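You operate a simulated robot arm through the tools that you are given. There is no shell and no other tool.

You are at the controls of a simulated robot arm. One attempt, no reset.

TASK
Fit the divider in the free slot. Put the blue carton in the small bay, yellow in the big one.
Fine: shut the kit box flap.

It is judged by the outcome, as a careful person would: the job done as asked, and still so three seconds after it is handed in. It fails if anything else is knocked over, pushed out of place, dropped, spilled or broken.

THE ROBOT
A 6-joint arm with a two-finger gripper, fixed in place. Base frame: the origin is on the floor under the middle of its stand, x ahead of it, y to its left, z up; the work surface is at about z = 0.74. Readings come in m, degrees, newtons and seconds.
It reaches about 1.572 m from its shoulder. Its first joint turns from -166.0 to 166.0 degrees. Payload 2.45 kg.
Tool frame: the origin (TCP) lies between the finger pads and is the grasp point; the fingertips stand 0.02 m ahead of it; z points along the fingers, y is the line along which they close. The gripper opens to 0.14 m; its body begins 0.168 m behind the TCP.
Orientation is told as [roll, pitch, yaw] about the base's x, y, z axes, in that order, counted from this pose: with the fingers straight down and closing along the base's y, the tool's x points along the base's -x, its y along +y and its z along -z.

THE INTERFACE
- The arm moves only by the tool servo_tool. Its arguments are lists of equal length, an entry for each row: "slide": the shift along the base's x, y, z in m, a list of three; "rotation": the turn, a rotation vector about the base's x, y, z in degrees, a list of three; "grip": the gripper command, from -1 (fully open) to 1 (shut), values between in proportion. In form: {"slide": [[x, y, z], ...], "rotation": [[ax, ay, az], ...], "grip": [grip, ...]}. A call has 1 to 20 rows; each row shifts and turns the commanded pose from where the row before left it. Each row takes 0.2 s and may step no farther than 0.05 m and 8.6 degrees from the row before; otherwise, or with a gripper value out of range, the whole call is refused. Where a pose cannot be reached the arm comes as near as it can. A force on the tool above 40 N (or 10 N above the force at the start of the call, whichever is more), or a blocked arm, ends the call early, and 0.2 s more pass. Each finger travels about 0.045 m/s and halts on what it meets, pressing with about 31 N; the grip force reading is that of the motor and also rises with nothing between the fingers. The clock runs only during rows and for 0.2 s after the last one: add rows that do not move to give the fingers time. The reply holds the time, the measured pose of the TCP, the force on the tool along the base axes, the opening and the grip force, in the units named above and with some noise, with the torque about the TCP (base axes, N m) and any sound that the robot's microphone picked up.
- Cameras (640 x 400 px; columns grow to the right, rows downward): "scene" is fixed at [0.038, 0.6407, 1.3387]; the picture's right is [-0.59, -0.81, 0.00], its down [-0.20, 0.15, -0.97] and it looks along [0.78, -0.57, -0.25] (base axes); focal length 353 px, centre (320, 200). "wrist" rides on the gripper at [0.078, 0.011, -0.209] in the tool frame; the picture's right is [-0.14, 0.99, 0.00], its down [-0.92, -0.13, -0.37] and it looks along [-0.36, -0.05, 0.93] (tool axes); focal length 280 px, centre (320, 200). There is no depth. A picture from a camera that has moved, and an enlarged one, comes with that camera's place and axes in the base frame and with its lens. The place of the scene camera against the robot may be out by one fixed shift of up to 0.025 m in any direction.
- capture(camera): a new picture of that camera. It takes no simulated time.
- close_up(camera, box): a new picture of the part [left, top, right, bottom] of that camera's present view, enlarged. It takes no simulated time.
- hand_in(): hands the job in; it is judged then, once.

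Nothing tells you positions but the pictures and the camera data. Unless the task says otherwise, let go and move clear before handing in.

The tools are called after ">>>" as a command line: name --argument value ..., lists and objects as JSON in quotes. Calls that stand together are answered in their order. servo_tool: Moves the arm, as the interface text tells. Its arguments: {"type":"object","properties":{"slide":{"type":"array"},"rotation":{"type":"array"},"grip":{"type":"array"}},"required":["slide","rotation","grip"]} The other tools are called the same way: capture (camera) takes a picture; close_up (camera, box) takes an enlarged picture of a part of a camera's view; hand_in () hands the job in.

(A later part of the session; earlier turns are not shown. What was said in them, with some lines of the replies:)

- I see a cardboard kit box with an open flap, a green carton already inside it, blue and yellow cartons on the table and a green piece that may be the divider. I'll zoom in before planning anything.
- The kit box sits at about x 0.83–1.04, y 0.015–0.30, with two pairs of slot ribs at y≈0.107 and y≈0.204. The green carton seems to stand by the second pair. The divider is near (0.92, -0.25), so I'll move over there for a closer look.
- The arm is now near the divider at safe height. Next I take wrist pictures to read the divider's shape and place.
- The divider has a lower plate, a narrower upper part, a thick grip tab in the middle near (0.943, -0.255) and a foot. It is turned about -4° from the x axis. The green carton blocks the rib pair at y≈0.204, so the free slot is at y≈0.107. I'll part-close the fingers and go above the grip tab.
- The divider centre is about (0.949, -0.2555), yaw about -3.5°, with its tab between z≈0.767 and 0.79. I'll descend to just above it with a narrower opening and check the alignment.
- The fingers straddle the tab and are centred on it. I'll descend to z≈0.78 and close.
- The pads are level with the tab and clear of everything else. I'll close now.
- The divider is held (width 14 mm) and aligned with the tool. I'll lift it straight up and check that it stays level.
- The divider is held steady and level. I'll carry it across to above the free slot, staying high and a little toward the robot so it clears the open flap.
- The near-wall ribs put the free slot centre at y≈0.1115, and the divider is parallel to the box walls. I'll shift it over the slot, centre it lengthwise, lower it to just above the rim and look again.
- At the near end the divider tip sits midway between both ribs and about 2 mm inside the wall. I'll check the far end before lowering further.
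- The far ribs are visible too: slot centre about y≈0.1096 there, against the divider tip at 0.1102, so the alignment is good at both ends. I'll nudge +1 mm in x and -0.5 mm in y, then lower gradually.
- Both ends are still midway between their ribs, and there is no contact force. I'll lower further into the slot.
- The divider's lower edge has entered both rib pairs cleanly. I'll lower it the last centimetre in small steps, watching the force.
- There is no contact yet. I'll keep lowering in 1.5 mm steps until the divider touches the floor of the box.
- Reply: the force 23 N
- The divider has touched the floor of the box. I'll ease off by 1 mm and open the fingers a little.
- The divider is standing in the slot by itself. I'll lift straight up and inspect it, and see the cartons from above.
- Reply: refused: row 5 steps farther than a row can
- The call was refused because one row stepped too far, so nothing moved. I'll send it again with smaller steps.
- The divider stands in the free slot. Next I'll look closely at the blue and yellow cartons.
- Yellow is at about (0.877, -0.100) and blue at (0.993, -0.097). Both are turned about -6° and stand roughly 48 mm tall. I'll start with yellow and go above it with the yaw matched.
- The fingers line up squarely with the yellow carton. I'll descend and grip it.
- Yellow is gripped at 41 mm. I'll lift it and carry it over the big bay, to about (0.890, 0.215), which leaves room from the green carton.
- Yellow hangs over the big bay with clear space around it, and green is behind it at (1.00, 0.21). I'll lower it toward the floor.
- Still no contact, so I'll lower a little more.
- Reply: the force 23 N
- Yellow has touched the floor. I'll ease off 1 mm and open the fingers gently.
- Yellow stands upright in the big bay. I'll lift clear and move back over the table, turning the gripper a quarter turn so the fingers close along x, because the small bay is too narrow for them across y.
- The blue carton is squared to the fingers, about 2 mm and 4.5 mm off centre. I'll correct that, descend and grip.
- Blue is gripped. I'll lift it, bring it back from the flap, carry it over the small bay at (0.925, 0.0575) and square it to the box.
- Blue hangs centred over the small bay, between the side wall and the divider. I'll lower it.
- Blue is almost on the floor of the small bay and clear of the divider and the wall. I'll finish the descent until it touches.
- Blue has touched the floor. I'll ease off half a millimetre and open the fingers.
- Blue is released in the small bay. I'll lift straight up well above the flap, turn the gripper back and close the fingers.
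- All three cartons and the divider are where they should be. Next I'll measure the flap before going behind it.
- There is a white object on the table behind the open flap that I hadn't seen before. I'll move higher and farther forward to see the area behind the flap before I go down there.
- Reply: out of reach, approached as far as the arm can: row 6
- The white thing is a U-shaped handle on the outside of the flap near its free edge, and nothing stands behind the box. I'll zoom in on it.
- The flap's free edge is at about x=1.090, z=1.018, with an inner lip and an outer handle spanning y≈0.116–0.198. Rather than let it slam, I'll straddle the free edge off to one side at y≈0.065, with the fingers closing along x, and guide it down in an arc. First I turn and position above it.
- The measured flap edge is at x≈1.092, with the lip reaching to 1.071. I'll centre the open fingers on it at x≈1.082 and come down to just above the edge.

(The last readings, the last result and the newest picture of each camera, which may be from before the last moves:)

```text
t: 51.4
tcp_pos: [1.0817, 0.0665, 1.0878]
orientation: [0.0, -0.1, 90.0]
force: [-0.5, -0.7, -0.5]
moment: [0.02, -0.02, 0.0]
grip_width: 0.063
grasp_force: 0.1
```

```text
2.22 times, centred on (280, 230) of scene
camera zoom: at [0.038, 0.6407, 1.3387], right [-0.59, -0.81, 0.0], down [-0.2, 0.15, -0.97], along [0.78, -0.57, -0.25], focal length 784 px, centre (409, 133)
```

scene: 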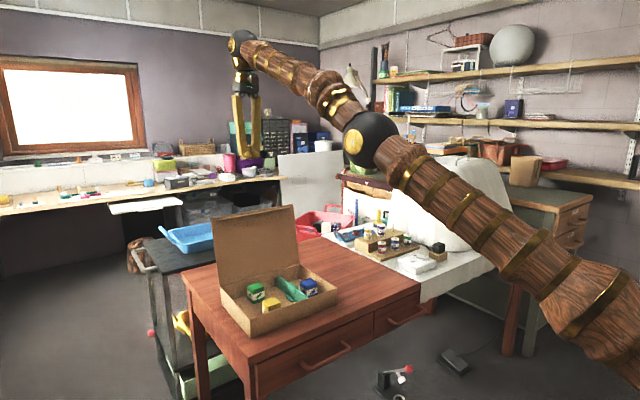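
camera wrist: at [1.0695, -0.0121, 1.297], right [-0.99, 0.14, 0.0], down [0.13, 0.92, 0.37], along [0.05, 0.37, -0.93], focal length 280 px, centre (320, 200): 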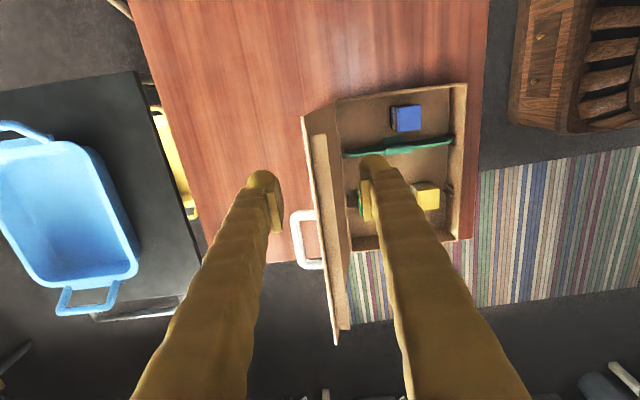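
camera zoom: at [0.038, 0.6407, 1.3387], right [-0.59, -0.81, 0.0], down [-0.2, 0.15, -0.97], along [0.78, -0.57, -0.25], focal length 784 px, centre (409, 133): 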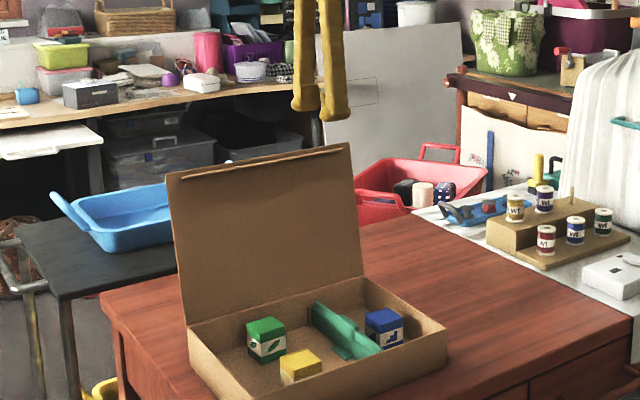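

The flap edge sits between the open fingers, and the handle is well to the side. I'll lower the fingers around the edge.

>>> servo_tool --slide '[[0, 0, -0.025], [0, 0, -0.025], [0, 0, -0.025], [0, 0, 0]]' --rotation '[[0, 0, 0], [0, 0, 0], [0, 0, 0], [0, 0, 0]]' --grip '[0.1, 0.1, 0.1, 0.1]'

>>> capture --camera "wrist"

>>> close_up --camera "scene" --box '[200, 140, 360, 320]'

```text
t: 52.4
tcp_pos: [1.0818, 0.0651, 1.0119]
orientation: [0.0, -0.1, 90.1]
force: [-0.3, -0.4, 0.4]
moment: [0.0, 0.01, 0.02]
grip_width: 0.063
grasp_force: 0.0
```

```text
taken
camera wrist: at [1.0712, -0.0124, 1.2212], right [-0.99, 0.14, 0.0], down [0.13, 0.92, 0.37], along [0.05, 0.37, -0.93], focal length 280 px, centre (320, 200)
```

wrist: 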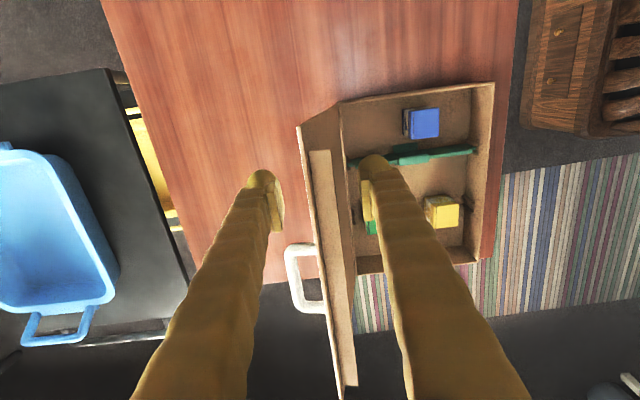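

```text
2.22 times, centred on (280, 230) of scene
camera zoom: at [0.038, 0.6407, 1.3387], right [-0.59, -0.81, 0.0], down [-0.2, 0.15, -0.97], along [0.78, -0.57, -0.25], focal length 784 px, centre (409, 133)
```

zoom: 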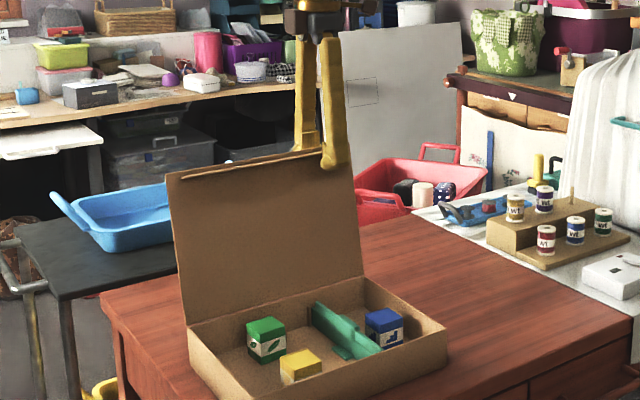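

The fingers straddle the flap's edge. I'll start sweeping toward the robot slowly and watch the force.

>>> servo_tool --slide '[[-0.011, 0, 0], [-0.011, 0, 0], [-0.01, 0, 0], [-0.01, 0, 0], [0, 0, 0]]' --rotation '[[0, 0, 0], [0, 0, 0], [0, 0, 0], [0, 0, 0], [0, 0, 0]]' --grip '[0.1, 0.1, 0.1, 0.1, 0.1]'

>>> capture --camera "wrist"

>>> close_up --camera "scene" --box '[200, 140, 360, 320]'

```text
t: 53.6
tcp_pos: [1.0405, 0.0655, 1.0105]
orientation: [-0.1, -0.1, 90.0]
force: [-0.1, 0.8, 0.3]
moment: [0.0, 0.02, -0.02]
grip_width: 0.063
grasp_force: 0.1
```

```text
taken
camera wrist: at [1.0287, -0.0126, 1.2214], right [-0.99, 0.14, 0.0], down [0.13, 0.92, 0.37], along [0.05, 0.37, -0.93], focal length 280 px, centre (320, 200)
```

wrist: 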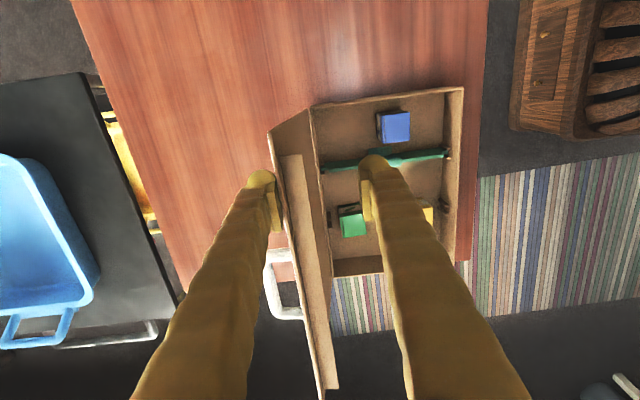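

```text
2.22 times, centred on (280, 230) of scene
camera zoom: at [0.038, 0.6407, 1.3387], right [-0.59, -0.81, 0.0], down [-0.2, 0.15, -0.97], along [0.78, -0.57, -0.25], focal length 784 px, centre (409, 133)
```

zoom: 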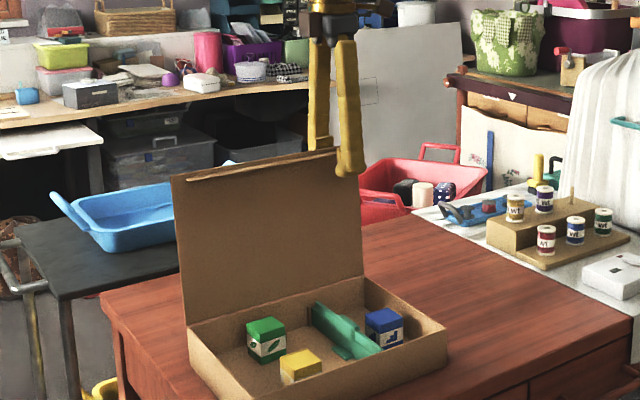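

The flap is following easily with negligible force, and the box is not moving. I'll continue past vertical.

>>> servo_tool --slide '[[-0.01, 0, 0], [-0.01, 0, 0], [-0.01, 0, 0], [-0.01, 0, 0], [-0.01, 0, -0.002], [0, 0, 0]]' --rotation '[[0, 0, 0], [0, 0, 0], [0, 0, 0], [0, 0, 0], [0, 0, 0], [0, 0, 0]]' --grip '[0.1, 0.1, 0.1, 0.1, 0.1, 0.1]'

>>> capture --camera "wrist"

>>> close_up --camera "scene" --box '[200, 140, 360, 320]'

```text
t: 55.0
tcp_pos: [0.9906, 0.0659, 1.0094]
orientation: [0.1, -0.1, 90.1]
force: [0.7, 0.2, -0.9]
moment: [-0.02, -0.01, -0.02]
grip_width: 0.0631
grasp_force: 0.0
```

```text
taken
camera wrist: at [0.9787, -0.0129, 1.2198], right [-0.99, 0.14, 0.0], down [0.13, 0.92, 0.37], along [0.05, 0.37, -0.93], focal length 280 px, centre (320, 200)
```

wrist: 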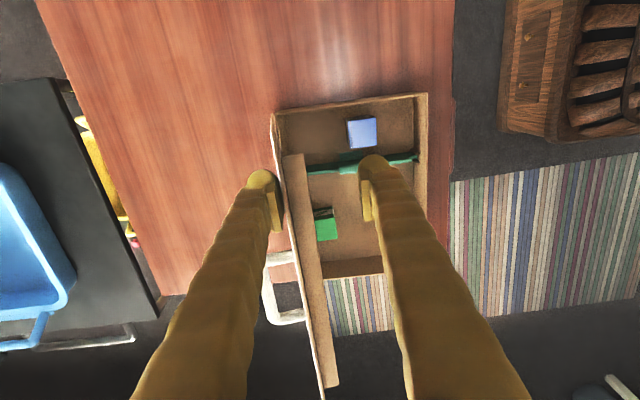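

```text
2.22 times, centred on (280, 230) of scene
camera zoom: at [0.038, 0.6407, 1.3387], right [-0.59, -0.81, 0.0], down [-0.2, 0.15, -0.97], along [0.78, -0.57, -0.25], focal length 784 px, centre (409, 133)
```

zoom: 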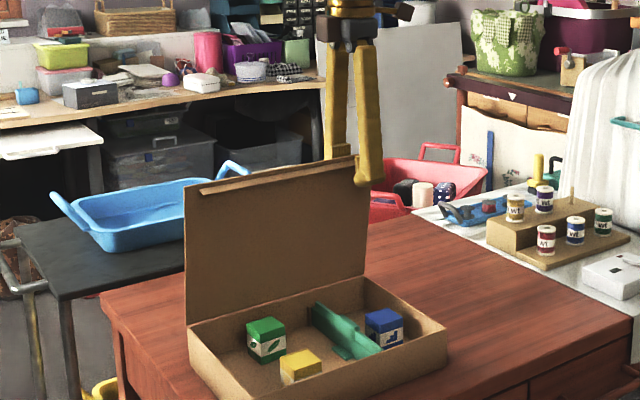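

The flap stays where it is put, so its hinge holds it. I'll continue along the arc with the back finger pushing near the edge.

>>> servo_tool --slide '[[-0.0165, 0, -0.0055], [-0.0165, 0, -0.0055], [-0.015, 0, -0.007], [-0.015, 0, -0.007], [0, 0, 0]]' --rotation '[[0, 0, 0], [0, 0, 0], [0, 0, 0], [0, 0, 0], [0, 0, 0]]' --grip '[0.1, 0.1, 0.1, 0.1, 0.1]'

>>> capture --camera "wrist"

>>> close_up --camera "scene" --box '[200, 140, 360, 320]'

```text
t: 56.2
tcp_pos: [0.9272, 0.0652, 0.9837]
orientation: [0.0, -0.1, 90.0]
force: [-0.6, 0.6, -0.7]
moment: [-0.01, 0.01, 0.01]
grip_width: 0.0627
grasp_force: 0.2
```

```text
taken
camera wrist: at [0.9157, -0.0135, 1.194], right [-0.99, 0.14, 0.0], down [0.13, 0.92, 0.37], along [0.05, 0.37, -0.93], focal length 280 px, centre (320, 200)
```

wrist: 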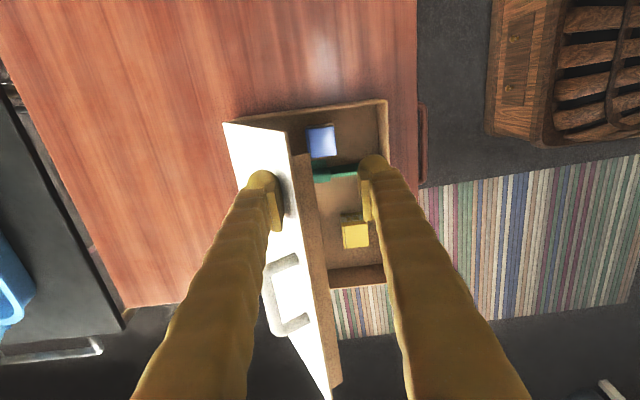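

```text
2.22 times, centred on (280, 230) of scene
camera zoom: at [0.038, 0.6407, 1.3387], right [-0.59, -0.81, 0.0], down [-0.2, 0.15, -0.97], along [0.78, -0.57, -0.25], focal length 784 px, centre (409, 133)
```

zoom: 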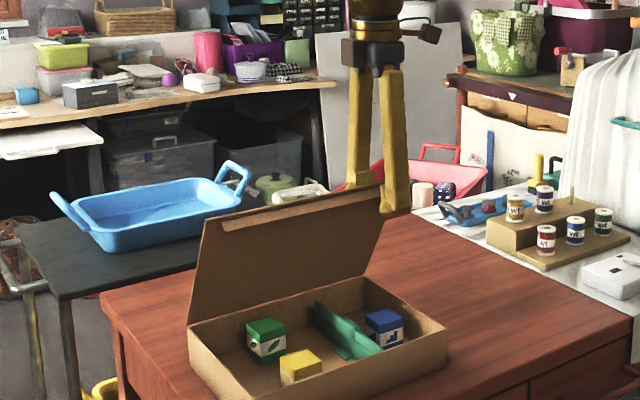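

The flap is at about 60° and the box hasn't shifted. I'll continue down the arc.

>>> servo_tool --slide '[[-0.0134, 0, -0.009], [-0.0133, 0, -0.0092], [-0.0118, 0, -0.0118], [-0.0117, 0, -0.0117], [-0.01, 0, -0.012], [-0.01, 0, -0.012], [0, 0, 0]]' --rotation '[[0, 0, 0], [0, 0, 0], [0, 0, 0], [0, 0, 0], [0, 0, 0], [0, 0, 0], [0, 0, 0]]' --grip '[0.1, 0.1, 0.1, 0.1, 0.1, 0.1, 0.1]'

>>> capture --camera "wrist"

>>> close_up --camera "scene" --box '[200, 170, 360, 330]'

```text
t: 57.8
tcp_pos: [0.8549, 0.0659, 0.9187]
orientation: [-0.1, -0.2, 90.0]
force: [0.1, -0.5, -0.4]
moment: [-0.01, 0.01, 0.02]
grip_width: 0.0628
grasp_force: 0.0
```

```text
taken
camera wrist: at [0.8442, -0.0129, 1.1288], right [-0.99, 0.14, 0.0], down [0.13, 0.92, 0.37], along [0.05, 0.37, -0.93], focal length 280 px, centre (320, 200)
```

wrist: 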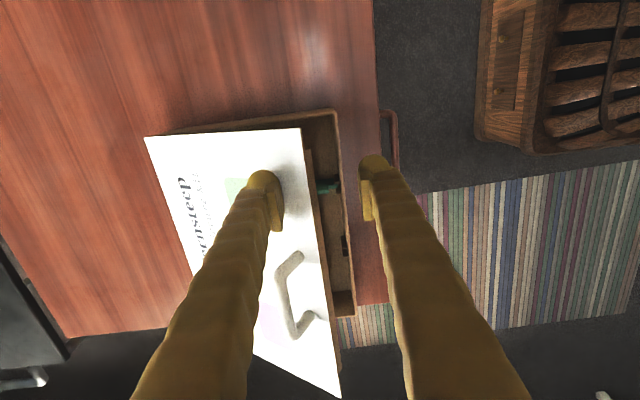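

```text
2.50 times, centred on (280, 250) of scene
camera zoom: at [0.038, 0.6407, 1.3387], right [-0.59, -0.81, 0.0], down [-0.2, 0.15, -0.97], along [0.78, -0.57, -0.25], focal length 882 px, centre (420, 75)
```

zoom: 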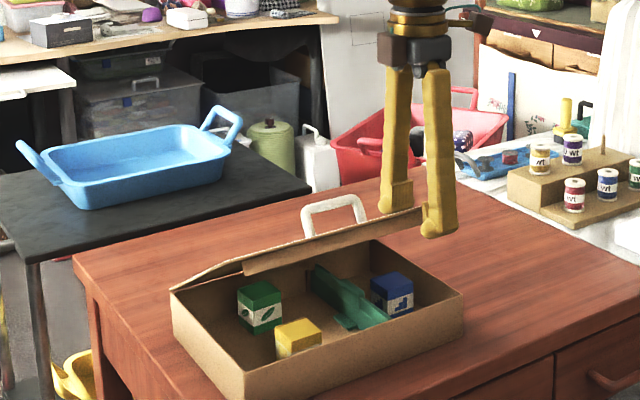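

The flap is at about 30°. The lip will tuck just inside the near wall, and yellow is clear of it. I'll continue to about 10°.

>>> servo_tool --slide '[[-0.0065, 0, -0.015], [-0.0065, 0, -0.015], [-0.005, 0, -0.015], [-0.004, 0, -0.015], [0, 0, 0]]' --rotation '[[0, 0, 0], [0, 0, 0], [0, 0, 0], [0, 0, 0], [0, 0, 0]]' --grip '[0.1, 0.1, 0.1, 0.1, 0.1]'

>>> capture --camera "wrist"

>>> close_up --camera "scene" --box '[200, 200, 360, 340]'

```text
t: 59.0
tcp_pos: [0.8358, 0.065, 0.8566]
orientation: [0.0, 0.0, 90.0]
force: [-0.4, -0.3, 0.1]
moment: [-0.01, 0.01, 0.02]
grip_width: 0.0631
grasp_force: 0.0
```

```text
taken
camera wrist: at [0.8233, -0.0134, 1.0676], right [-0.99, 0.14, 0.0], down [0.13, 0.92, 0.37], along [0.05, 0.37, -0.93], focal length 280 px, centre (320, 200)
```

wrist: 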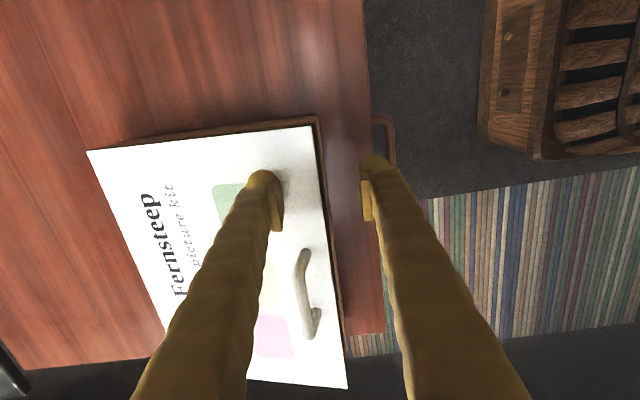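

```text
2.86 times, centred on (280, 270) of scene
camera zoom: at [0.038, 0.6407, 1.3387], right [-0.59, -0.81, 0.0], down [-0.2, 0.15, -0.97], along [0.78, -0.57, -0.25], focal length 1008 px, centre (434, 0)
```

zoom: 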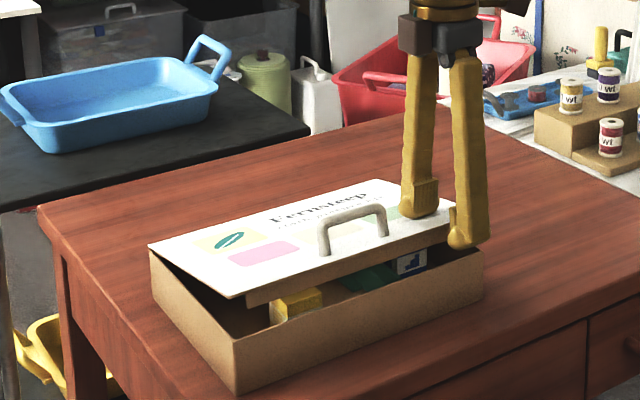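

The flap is nearly shut and the lip is about to tuck in. I'll keep pressing gently in small steps.

>>> servo_tool --slide '[[-0.001, 0, -0.008], [0, 0, -0.008], [0, 0, 0]]' --rotation '[[0, 0, 0], [0, 0, 0], [0, 0, 0]]' --grip '[0.1, 0.1, 0.1]'

>>> close_up --camera "scene" --box '[200, 200, 360, 340]'

```text
t: 59.8
tcp_pos: [0.8342, 0.0654, 0.8427]
orientation: [-0.1, -0.1, 89.9]
force: [0.1, 0.1, -0.4]
moment: [-0.02, 0.0, 0.02]
grip_width: 0.0629
grasp_force: 0.0
```

```text
2.86 times, centred on (280, 270) of scene
camera zoom: at [0.038, 0.6407, 1.3387], right [-0.59, -0.81, 0.0], down [-0.2, 0.15, -0.97], along [0.78, -0.57, -0.25], focal length 1008 px, centre (434, 0)
```

zoom: 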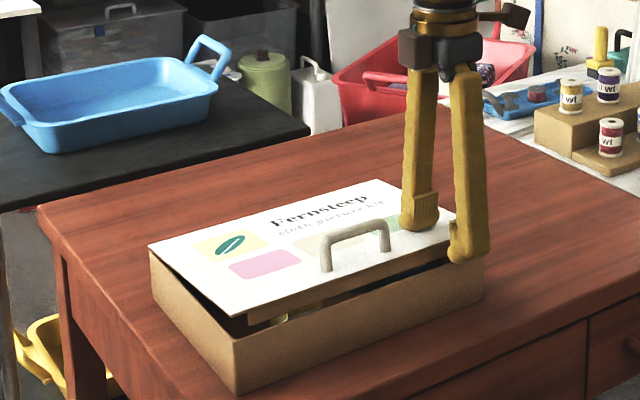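

>>> servo_tool --slide '[[0, 0, -0.005], [0, 0, -0.004], [0, 0, 0]]' --rotation '[[0, 0, 0], [0, 0, 0], [0, 0, 0]]' --grip '[0.1, 0.1, 0.1]'

>>> close_up --camera "scene" --box '[220, 240, 340, 330]'

>>> capture --camera "wrist"

```text
t: 60.6
tcp_pos: [0.8332, 0.0659, 0.8333]
orientation: [0.1, 0.0, 90.0]
force: [0.0, -0.4, 0.3]
moment: [0.01, -0.02, -0.02]
grip_width: 0.063
grasp_force: 0.0
```

```text
4.44 times, centred on (280, 285) of scene
camera zoom: at [0.038, 0.6407, 1.3387], right [-0.59, -0.81, 0.0], down [-0.2, 0.15, -0.97], along [0.78, -0.57, -0.25], focal length 1568 px, centre (498, -178)
```

zoom: 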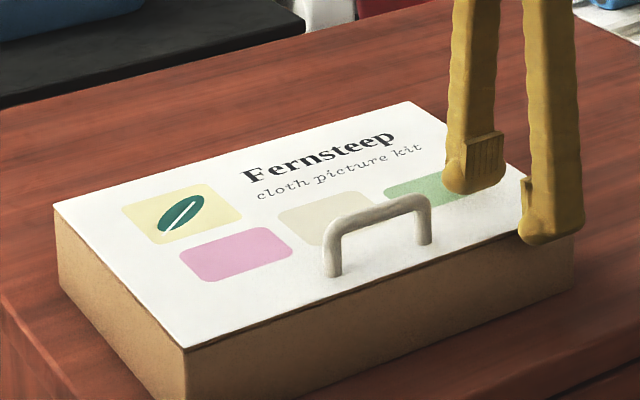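

```text
taken
camera wrist: at [0.8224, -0.0125, 1.0438], right [-0.99, 0.14, 0.0], down [0.13, 0.92, 0.37], along [0.05, 0.37, -0.93], focal length 280 px, centre (320, 200)
```

wrist: 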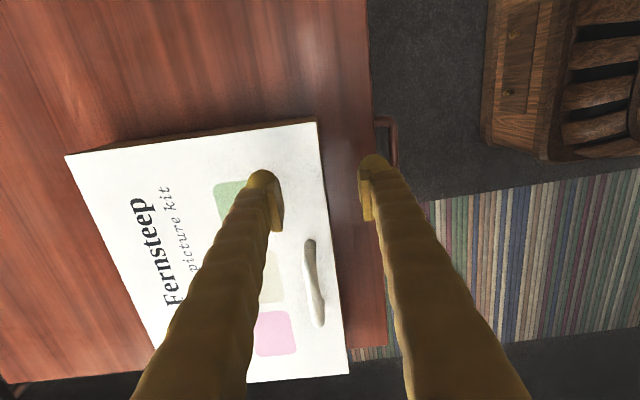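

The flap now looks shut. I'll press it down gently to be sure it is fully seated.

>>> servo_tool --slide '[[0, 0, -0.003], [0, 0, -0.002], [0, 0, 0]]' --rotation '[[0, 0, 0], [0, 0, 0], [0, 0, 0]]' --grip '[0.1, 0.1, 0.1]'

>>> close_up --camera "scene" --box '[220, 240, 340, 330]'

```text
t: 61.4
tcp_pos: [0.8342, 0.0656, 0.8288]
orientation: [0.0, -0.1, 90.1]
force: [0.4, -0.2, -0.3]
moment: [-0.01, -0.04, -0.02]
grip_width: 0.0629
grasp_force: 0.1
```

```text
4.44 times, centred on (280, 285) of scene
camera zoom: at [0.038, 0.6407, 1.3387], right [-0.59, -0.81, 0.0], down [-0.2, 0.15, -0.97], along [0.78, -0.57, -0.25], focal length 1568 px, centre (498, -178)
```

zoom: 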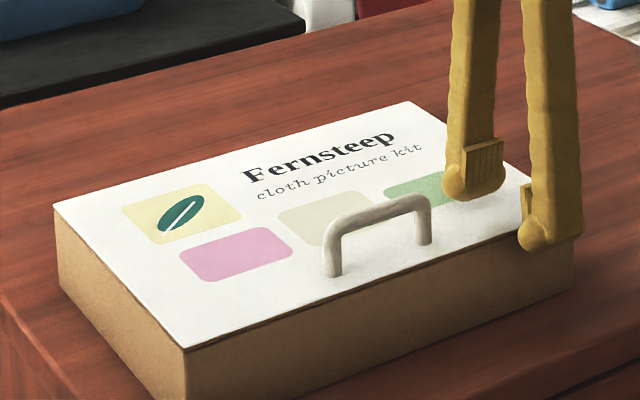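

>>> servo_tool --slide '[[0, 0, -0.002], [0, 0, 0]]' --rotation '[[0, 0, 0], [0, 0, 0]]' --grip '[0.1, 0.1]'

```text
t: 62.0
tcp_pos: [0.8326, 0.0652, 0.8274]
orientation: [-0.1, 0.0, 90.0]
force: [-0.6, 0.8, 0.0]
moment: [0.01, -0.01, 0.0]
grip_width: 0.0629
grasp_force: 0.1
```

>>> servo_tool --slide '[[0, 0, -0.002], [0, 0, 0]]' --rotation '[[0, 0, 0], [0, 0, 0]]' --grip '[0.1, 0.1]'

>>> close_up --camera "scene" --box '[290, 245, 350, 300]'

```text
t: 62.6
tcp_pos: [0.8331, 0.0651, 0.8248]
orientation: [0.0, -0.2, 89.9]
force: [0.1, 0.4, 0.4]
moment: [0.03, -0.01, -0.01]
grip_width: 0.063
grasp_force: 0.0
```

```text
7.27 times, centred on (320, 272) of scene
camera zoom: at [0.038, 0.6407, 1.3387], right [-0.59, -0.81, 0.0], down [-0.2, 0.15, -0.97], along [0.78, -0.57, -0.25], focal length 2566 px, centre (320, -327)
```

zoom: 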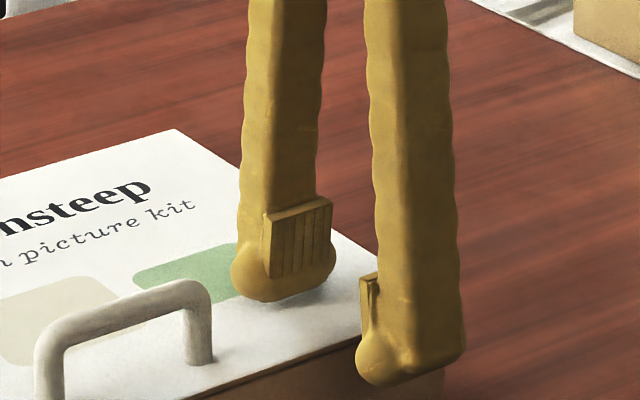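

>>> servo_tool --slide '[[0, 0, -0.0015], [0, 0, -0.0015], [0, 0, 0]]' --rotation '[[0, 0, 0], [0, 0, 0], [0, 0, 0]]' --grip '[0.1, 0.1, 0.1]'

```text
t: 63.4
tcp_pos: [0.8327, 0.0662, 0.8227]
orientation: [0.0, -0.2, 90.0]
force: [-3.0, -3.3, 17.8]
moment: [-0.06, -0.73, -0.12]
grip_width: 0.0622
grasp_force: 0.1
```

The flap is firm under about 18 N, so it is seated. I'll lift straight up and away, then check that it stays shut.

>>> servo_tool --slide '[[0, 0, 0.005], [0, 0, 0.03], [0, 0, 0.045], [0, 0, 0.045], [0, 0, 0.045], [-0.03, 0, 0.03], [-0.03, 0, 0.03], [0, 0, 0]]' --rotation '[[0, 0, 0], [0, 0, 0], [0, 0, 0], [0, 0, 0], [0, 0, 0], [0, 0, 0], [0, 0, 0], [0, 0, 0]]' --grip '[0.1, 0.1, 0.1, 0.1, 0.1, 0.1, 0.1, 0.1]'

>>> capture --camera "scene"

>>> close_up --camera "scene" --box '[210, 230, 350, 340]'

>>> capture --camera "wrist"

```text
t: 65.2
tcp_pos: [0.7731, 0.0644, 1.0552]
orientation: [0.0, -0.1, 89.9]
force: [0.5, -0.3, 0.1]
moment: [-0.02, -0.01, -0.02]
grip_width: 0.0629
grasp_force: 0.0
```

```text
taken
```

scene: 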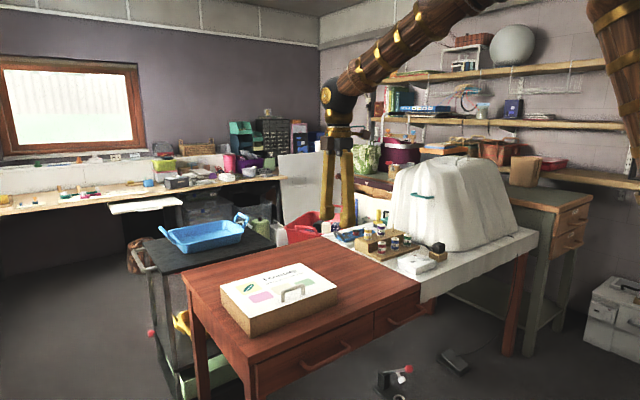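

```text
3.64 times, centred on (280, 285) of scene
camera zoom: at [0.038, 0.6407, 1.3387], right [-0.59, -0.81, 0.0], down [-0.2, 0.15, -0.97], along [0.78, -0.57, -0.25], focal length 1283 px, centre (466, -109)
```

zoom: 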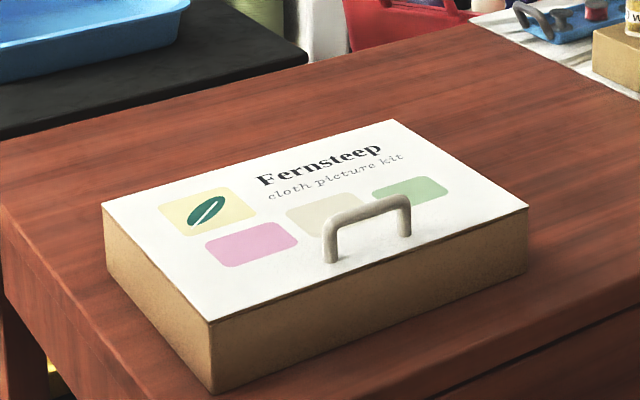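

```text
taken
camera wrist: at [0.7613, -0.014, 1.265], right [-0.99, 0.14, 0.0], down [0.13, 0.92, 0.37], along [0.05, 0.37, -0.93], focal length 280 px, centre (320, 200)
```

wrist: 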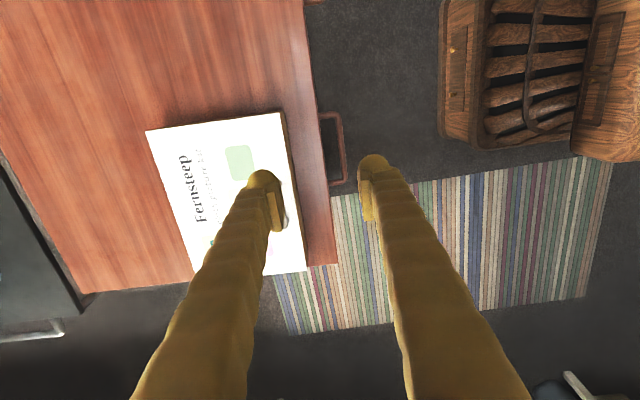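

The flap has stayed shut. I'll check its edges closely before handing in.

>>> close_up --camera "scene" --box '[215, 280, 275, 340]'

>>> close_up --camera "scene" --box '[280, 260, 345, 315]'

>>> close_up --camera "scene" --box '[320, 200, 480, 300]'

```text
6.67 times, centred on (245, 310) of scene
camera zoom: at [0.038, 0.6407, 1.3387], right [-0.59, -0.81, 0.0], down [-0.2, 0.15, -0.97], along [0.78, -0.57, -0.25], focal length 2352 px, centre (820, -533)
```

zoom: 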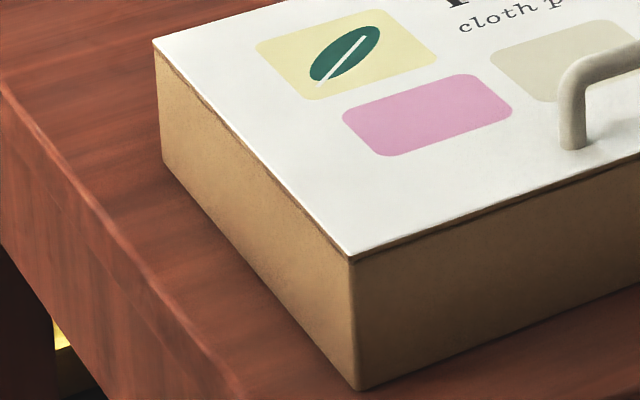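

```text
7.27 times, centred on (312, 288) of scene
camera zoom: at [0.038, 0.6407, 1.3387], right [-0.59, -0.81, 0.0], down [-0.2, 0.15, -0.97], along [0.78, -0.57, -0.25], focal length 2566 px, centre (374, -436)
```

zoom: 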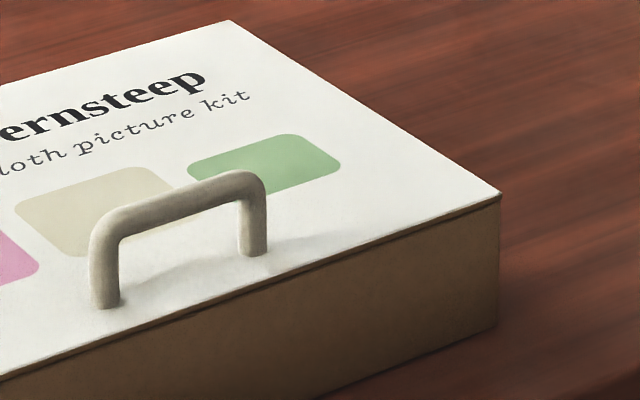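

```text
4.00 times, centred on (400, 250) of scene
camera zoom: at [0.038, 0.6407, 1.3387], right [-0.59, -0.81, 0.0], down [-0.2, 0.15, -0.97], along [0.78, -0.57, -0.25], focal length 1412 px, centre (0, 0)
```

zoom: 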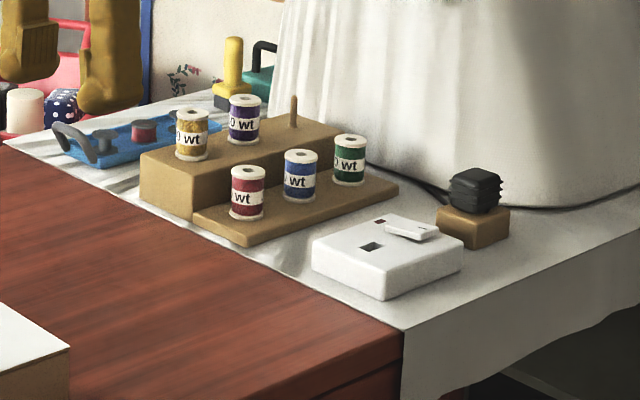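

The flap is flush along its edges and the box hasn't shifted. The divider and cartons were in place when it closed, nothing else was disturbed and the arm is clear. I'm handing in.

>>> hand_in

```text
The job is handed in.
```

The kit box is packed and its flap is shut flush. I've handed it in, but no verdict came back.

- **Divider:** it stands in the free slot, at about y = 0.11. The other slot was blocked by the green carton.
- **Cartons:** the blue one is upright in the small bay. The yellow one is upright in the big bay, along with the green one that was already there.
- **Flap:** I guided it down slowly rather than letting it drop. I then pressed it with about 18 N to seat it, and it stayed shut after I let go.

The box had not moved in the last pictures, and nothing else on the table looked disturbed. The arm was open and clear of everything when I handed in. I could not see inside once the flap was shut; everything was in place in my last clear view of it, with the flap at about 30°.
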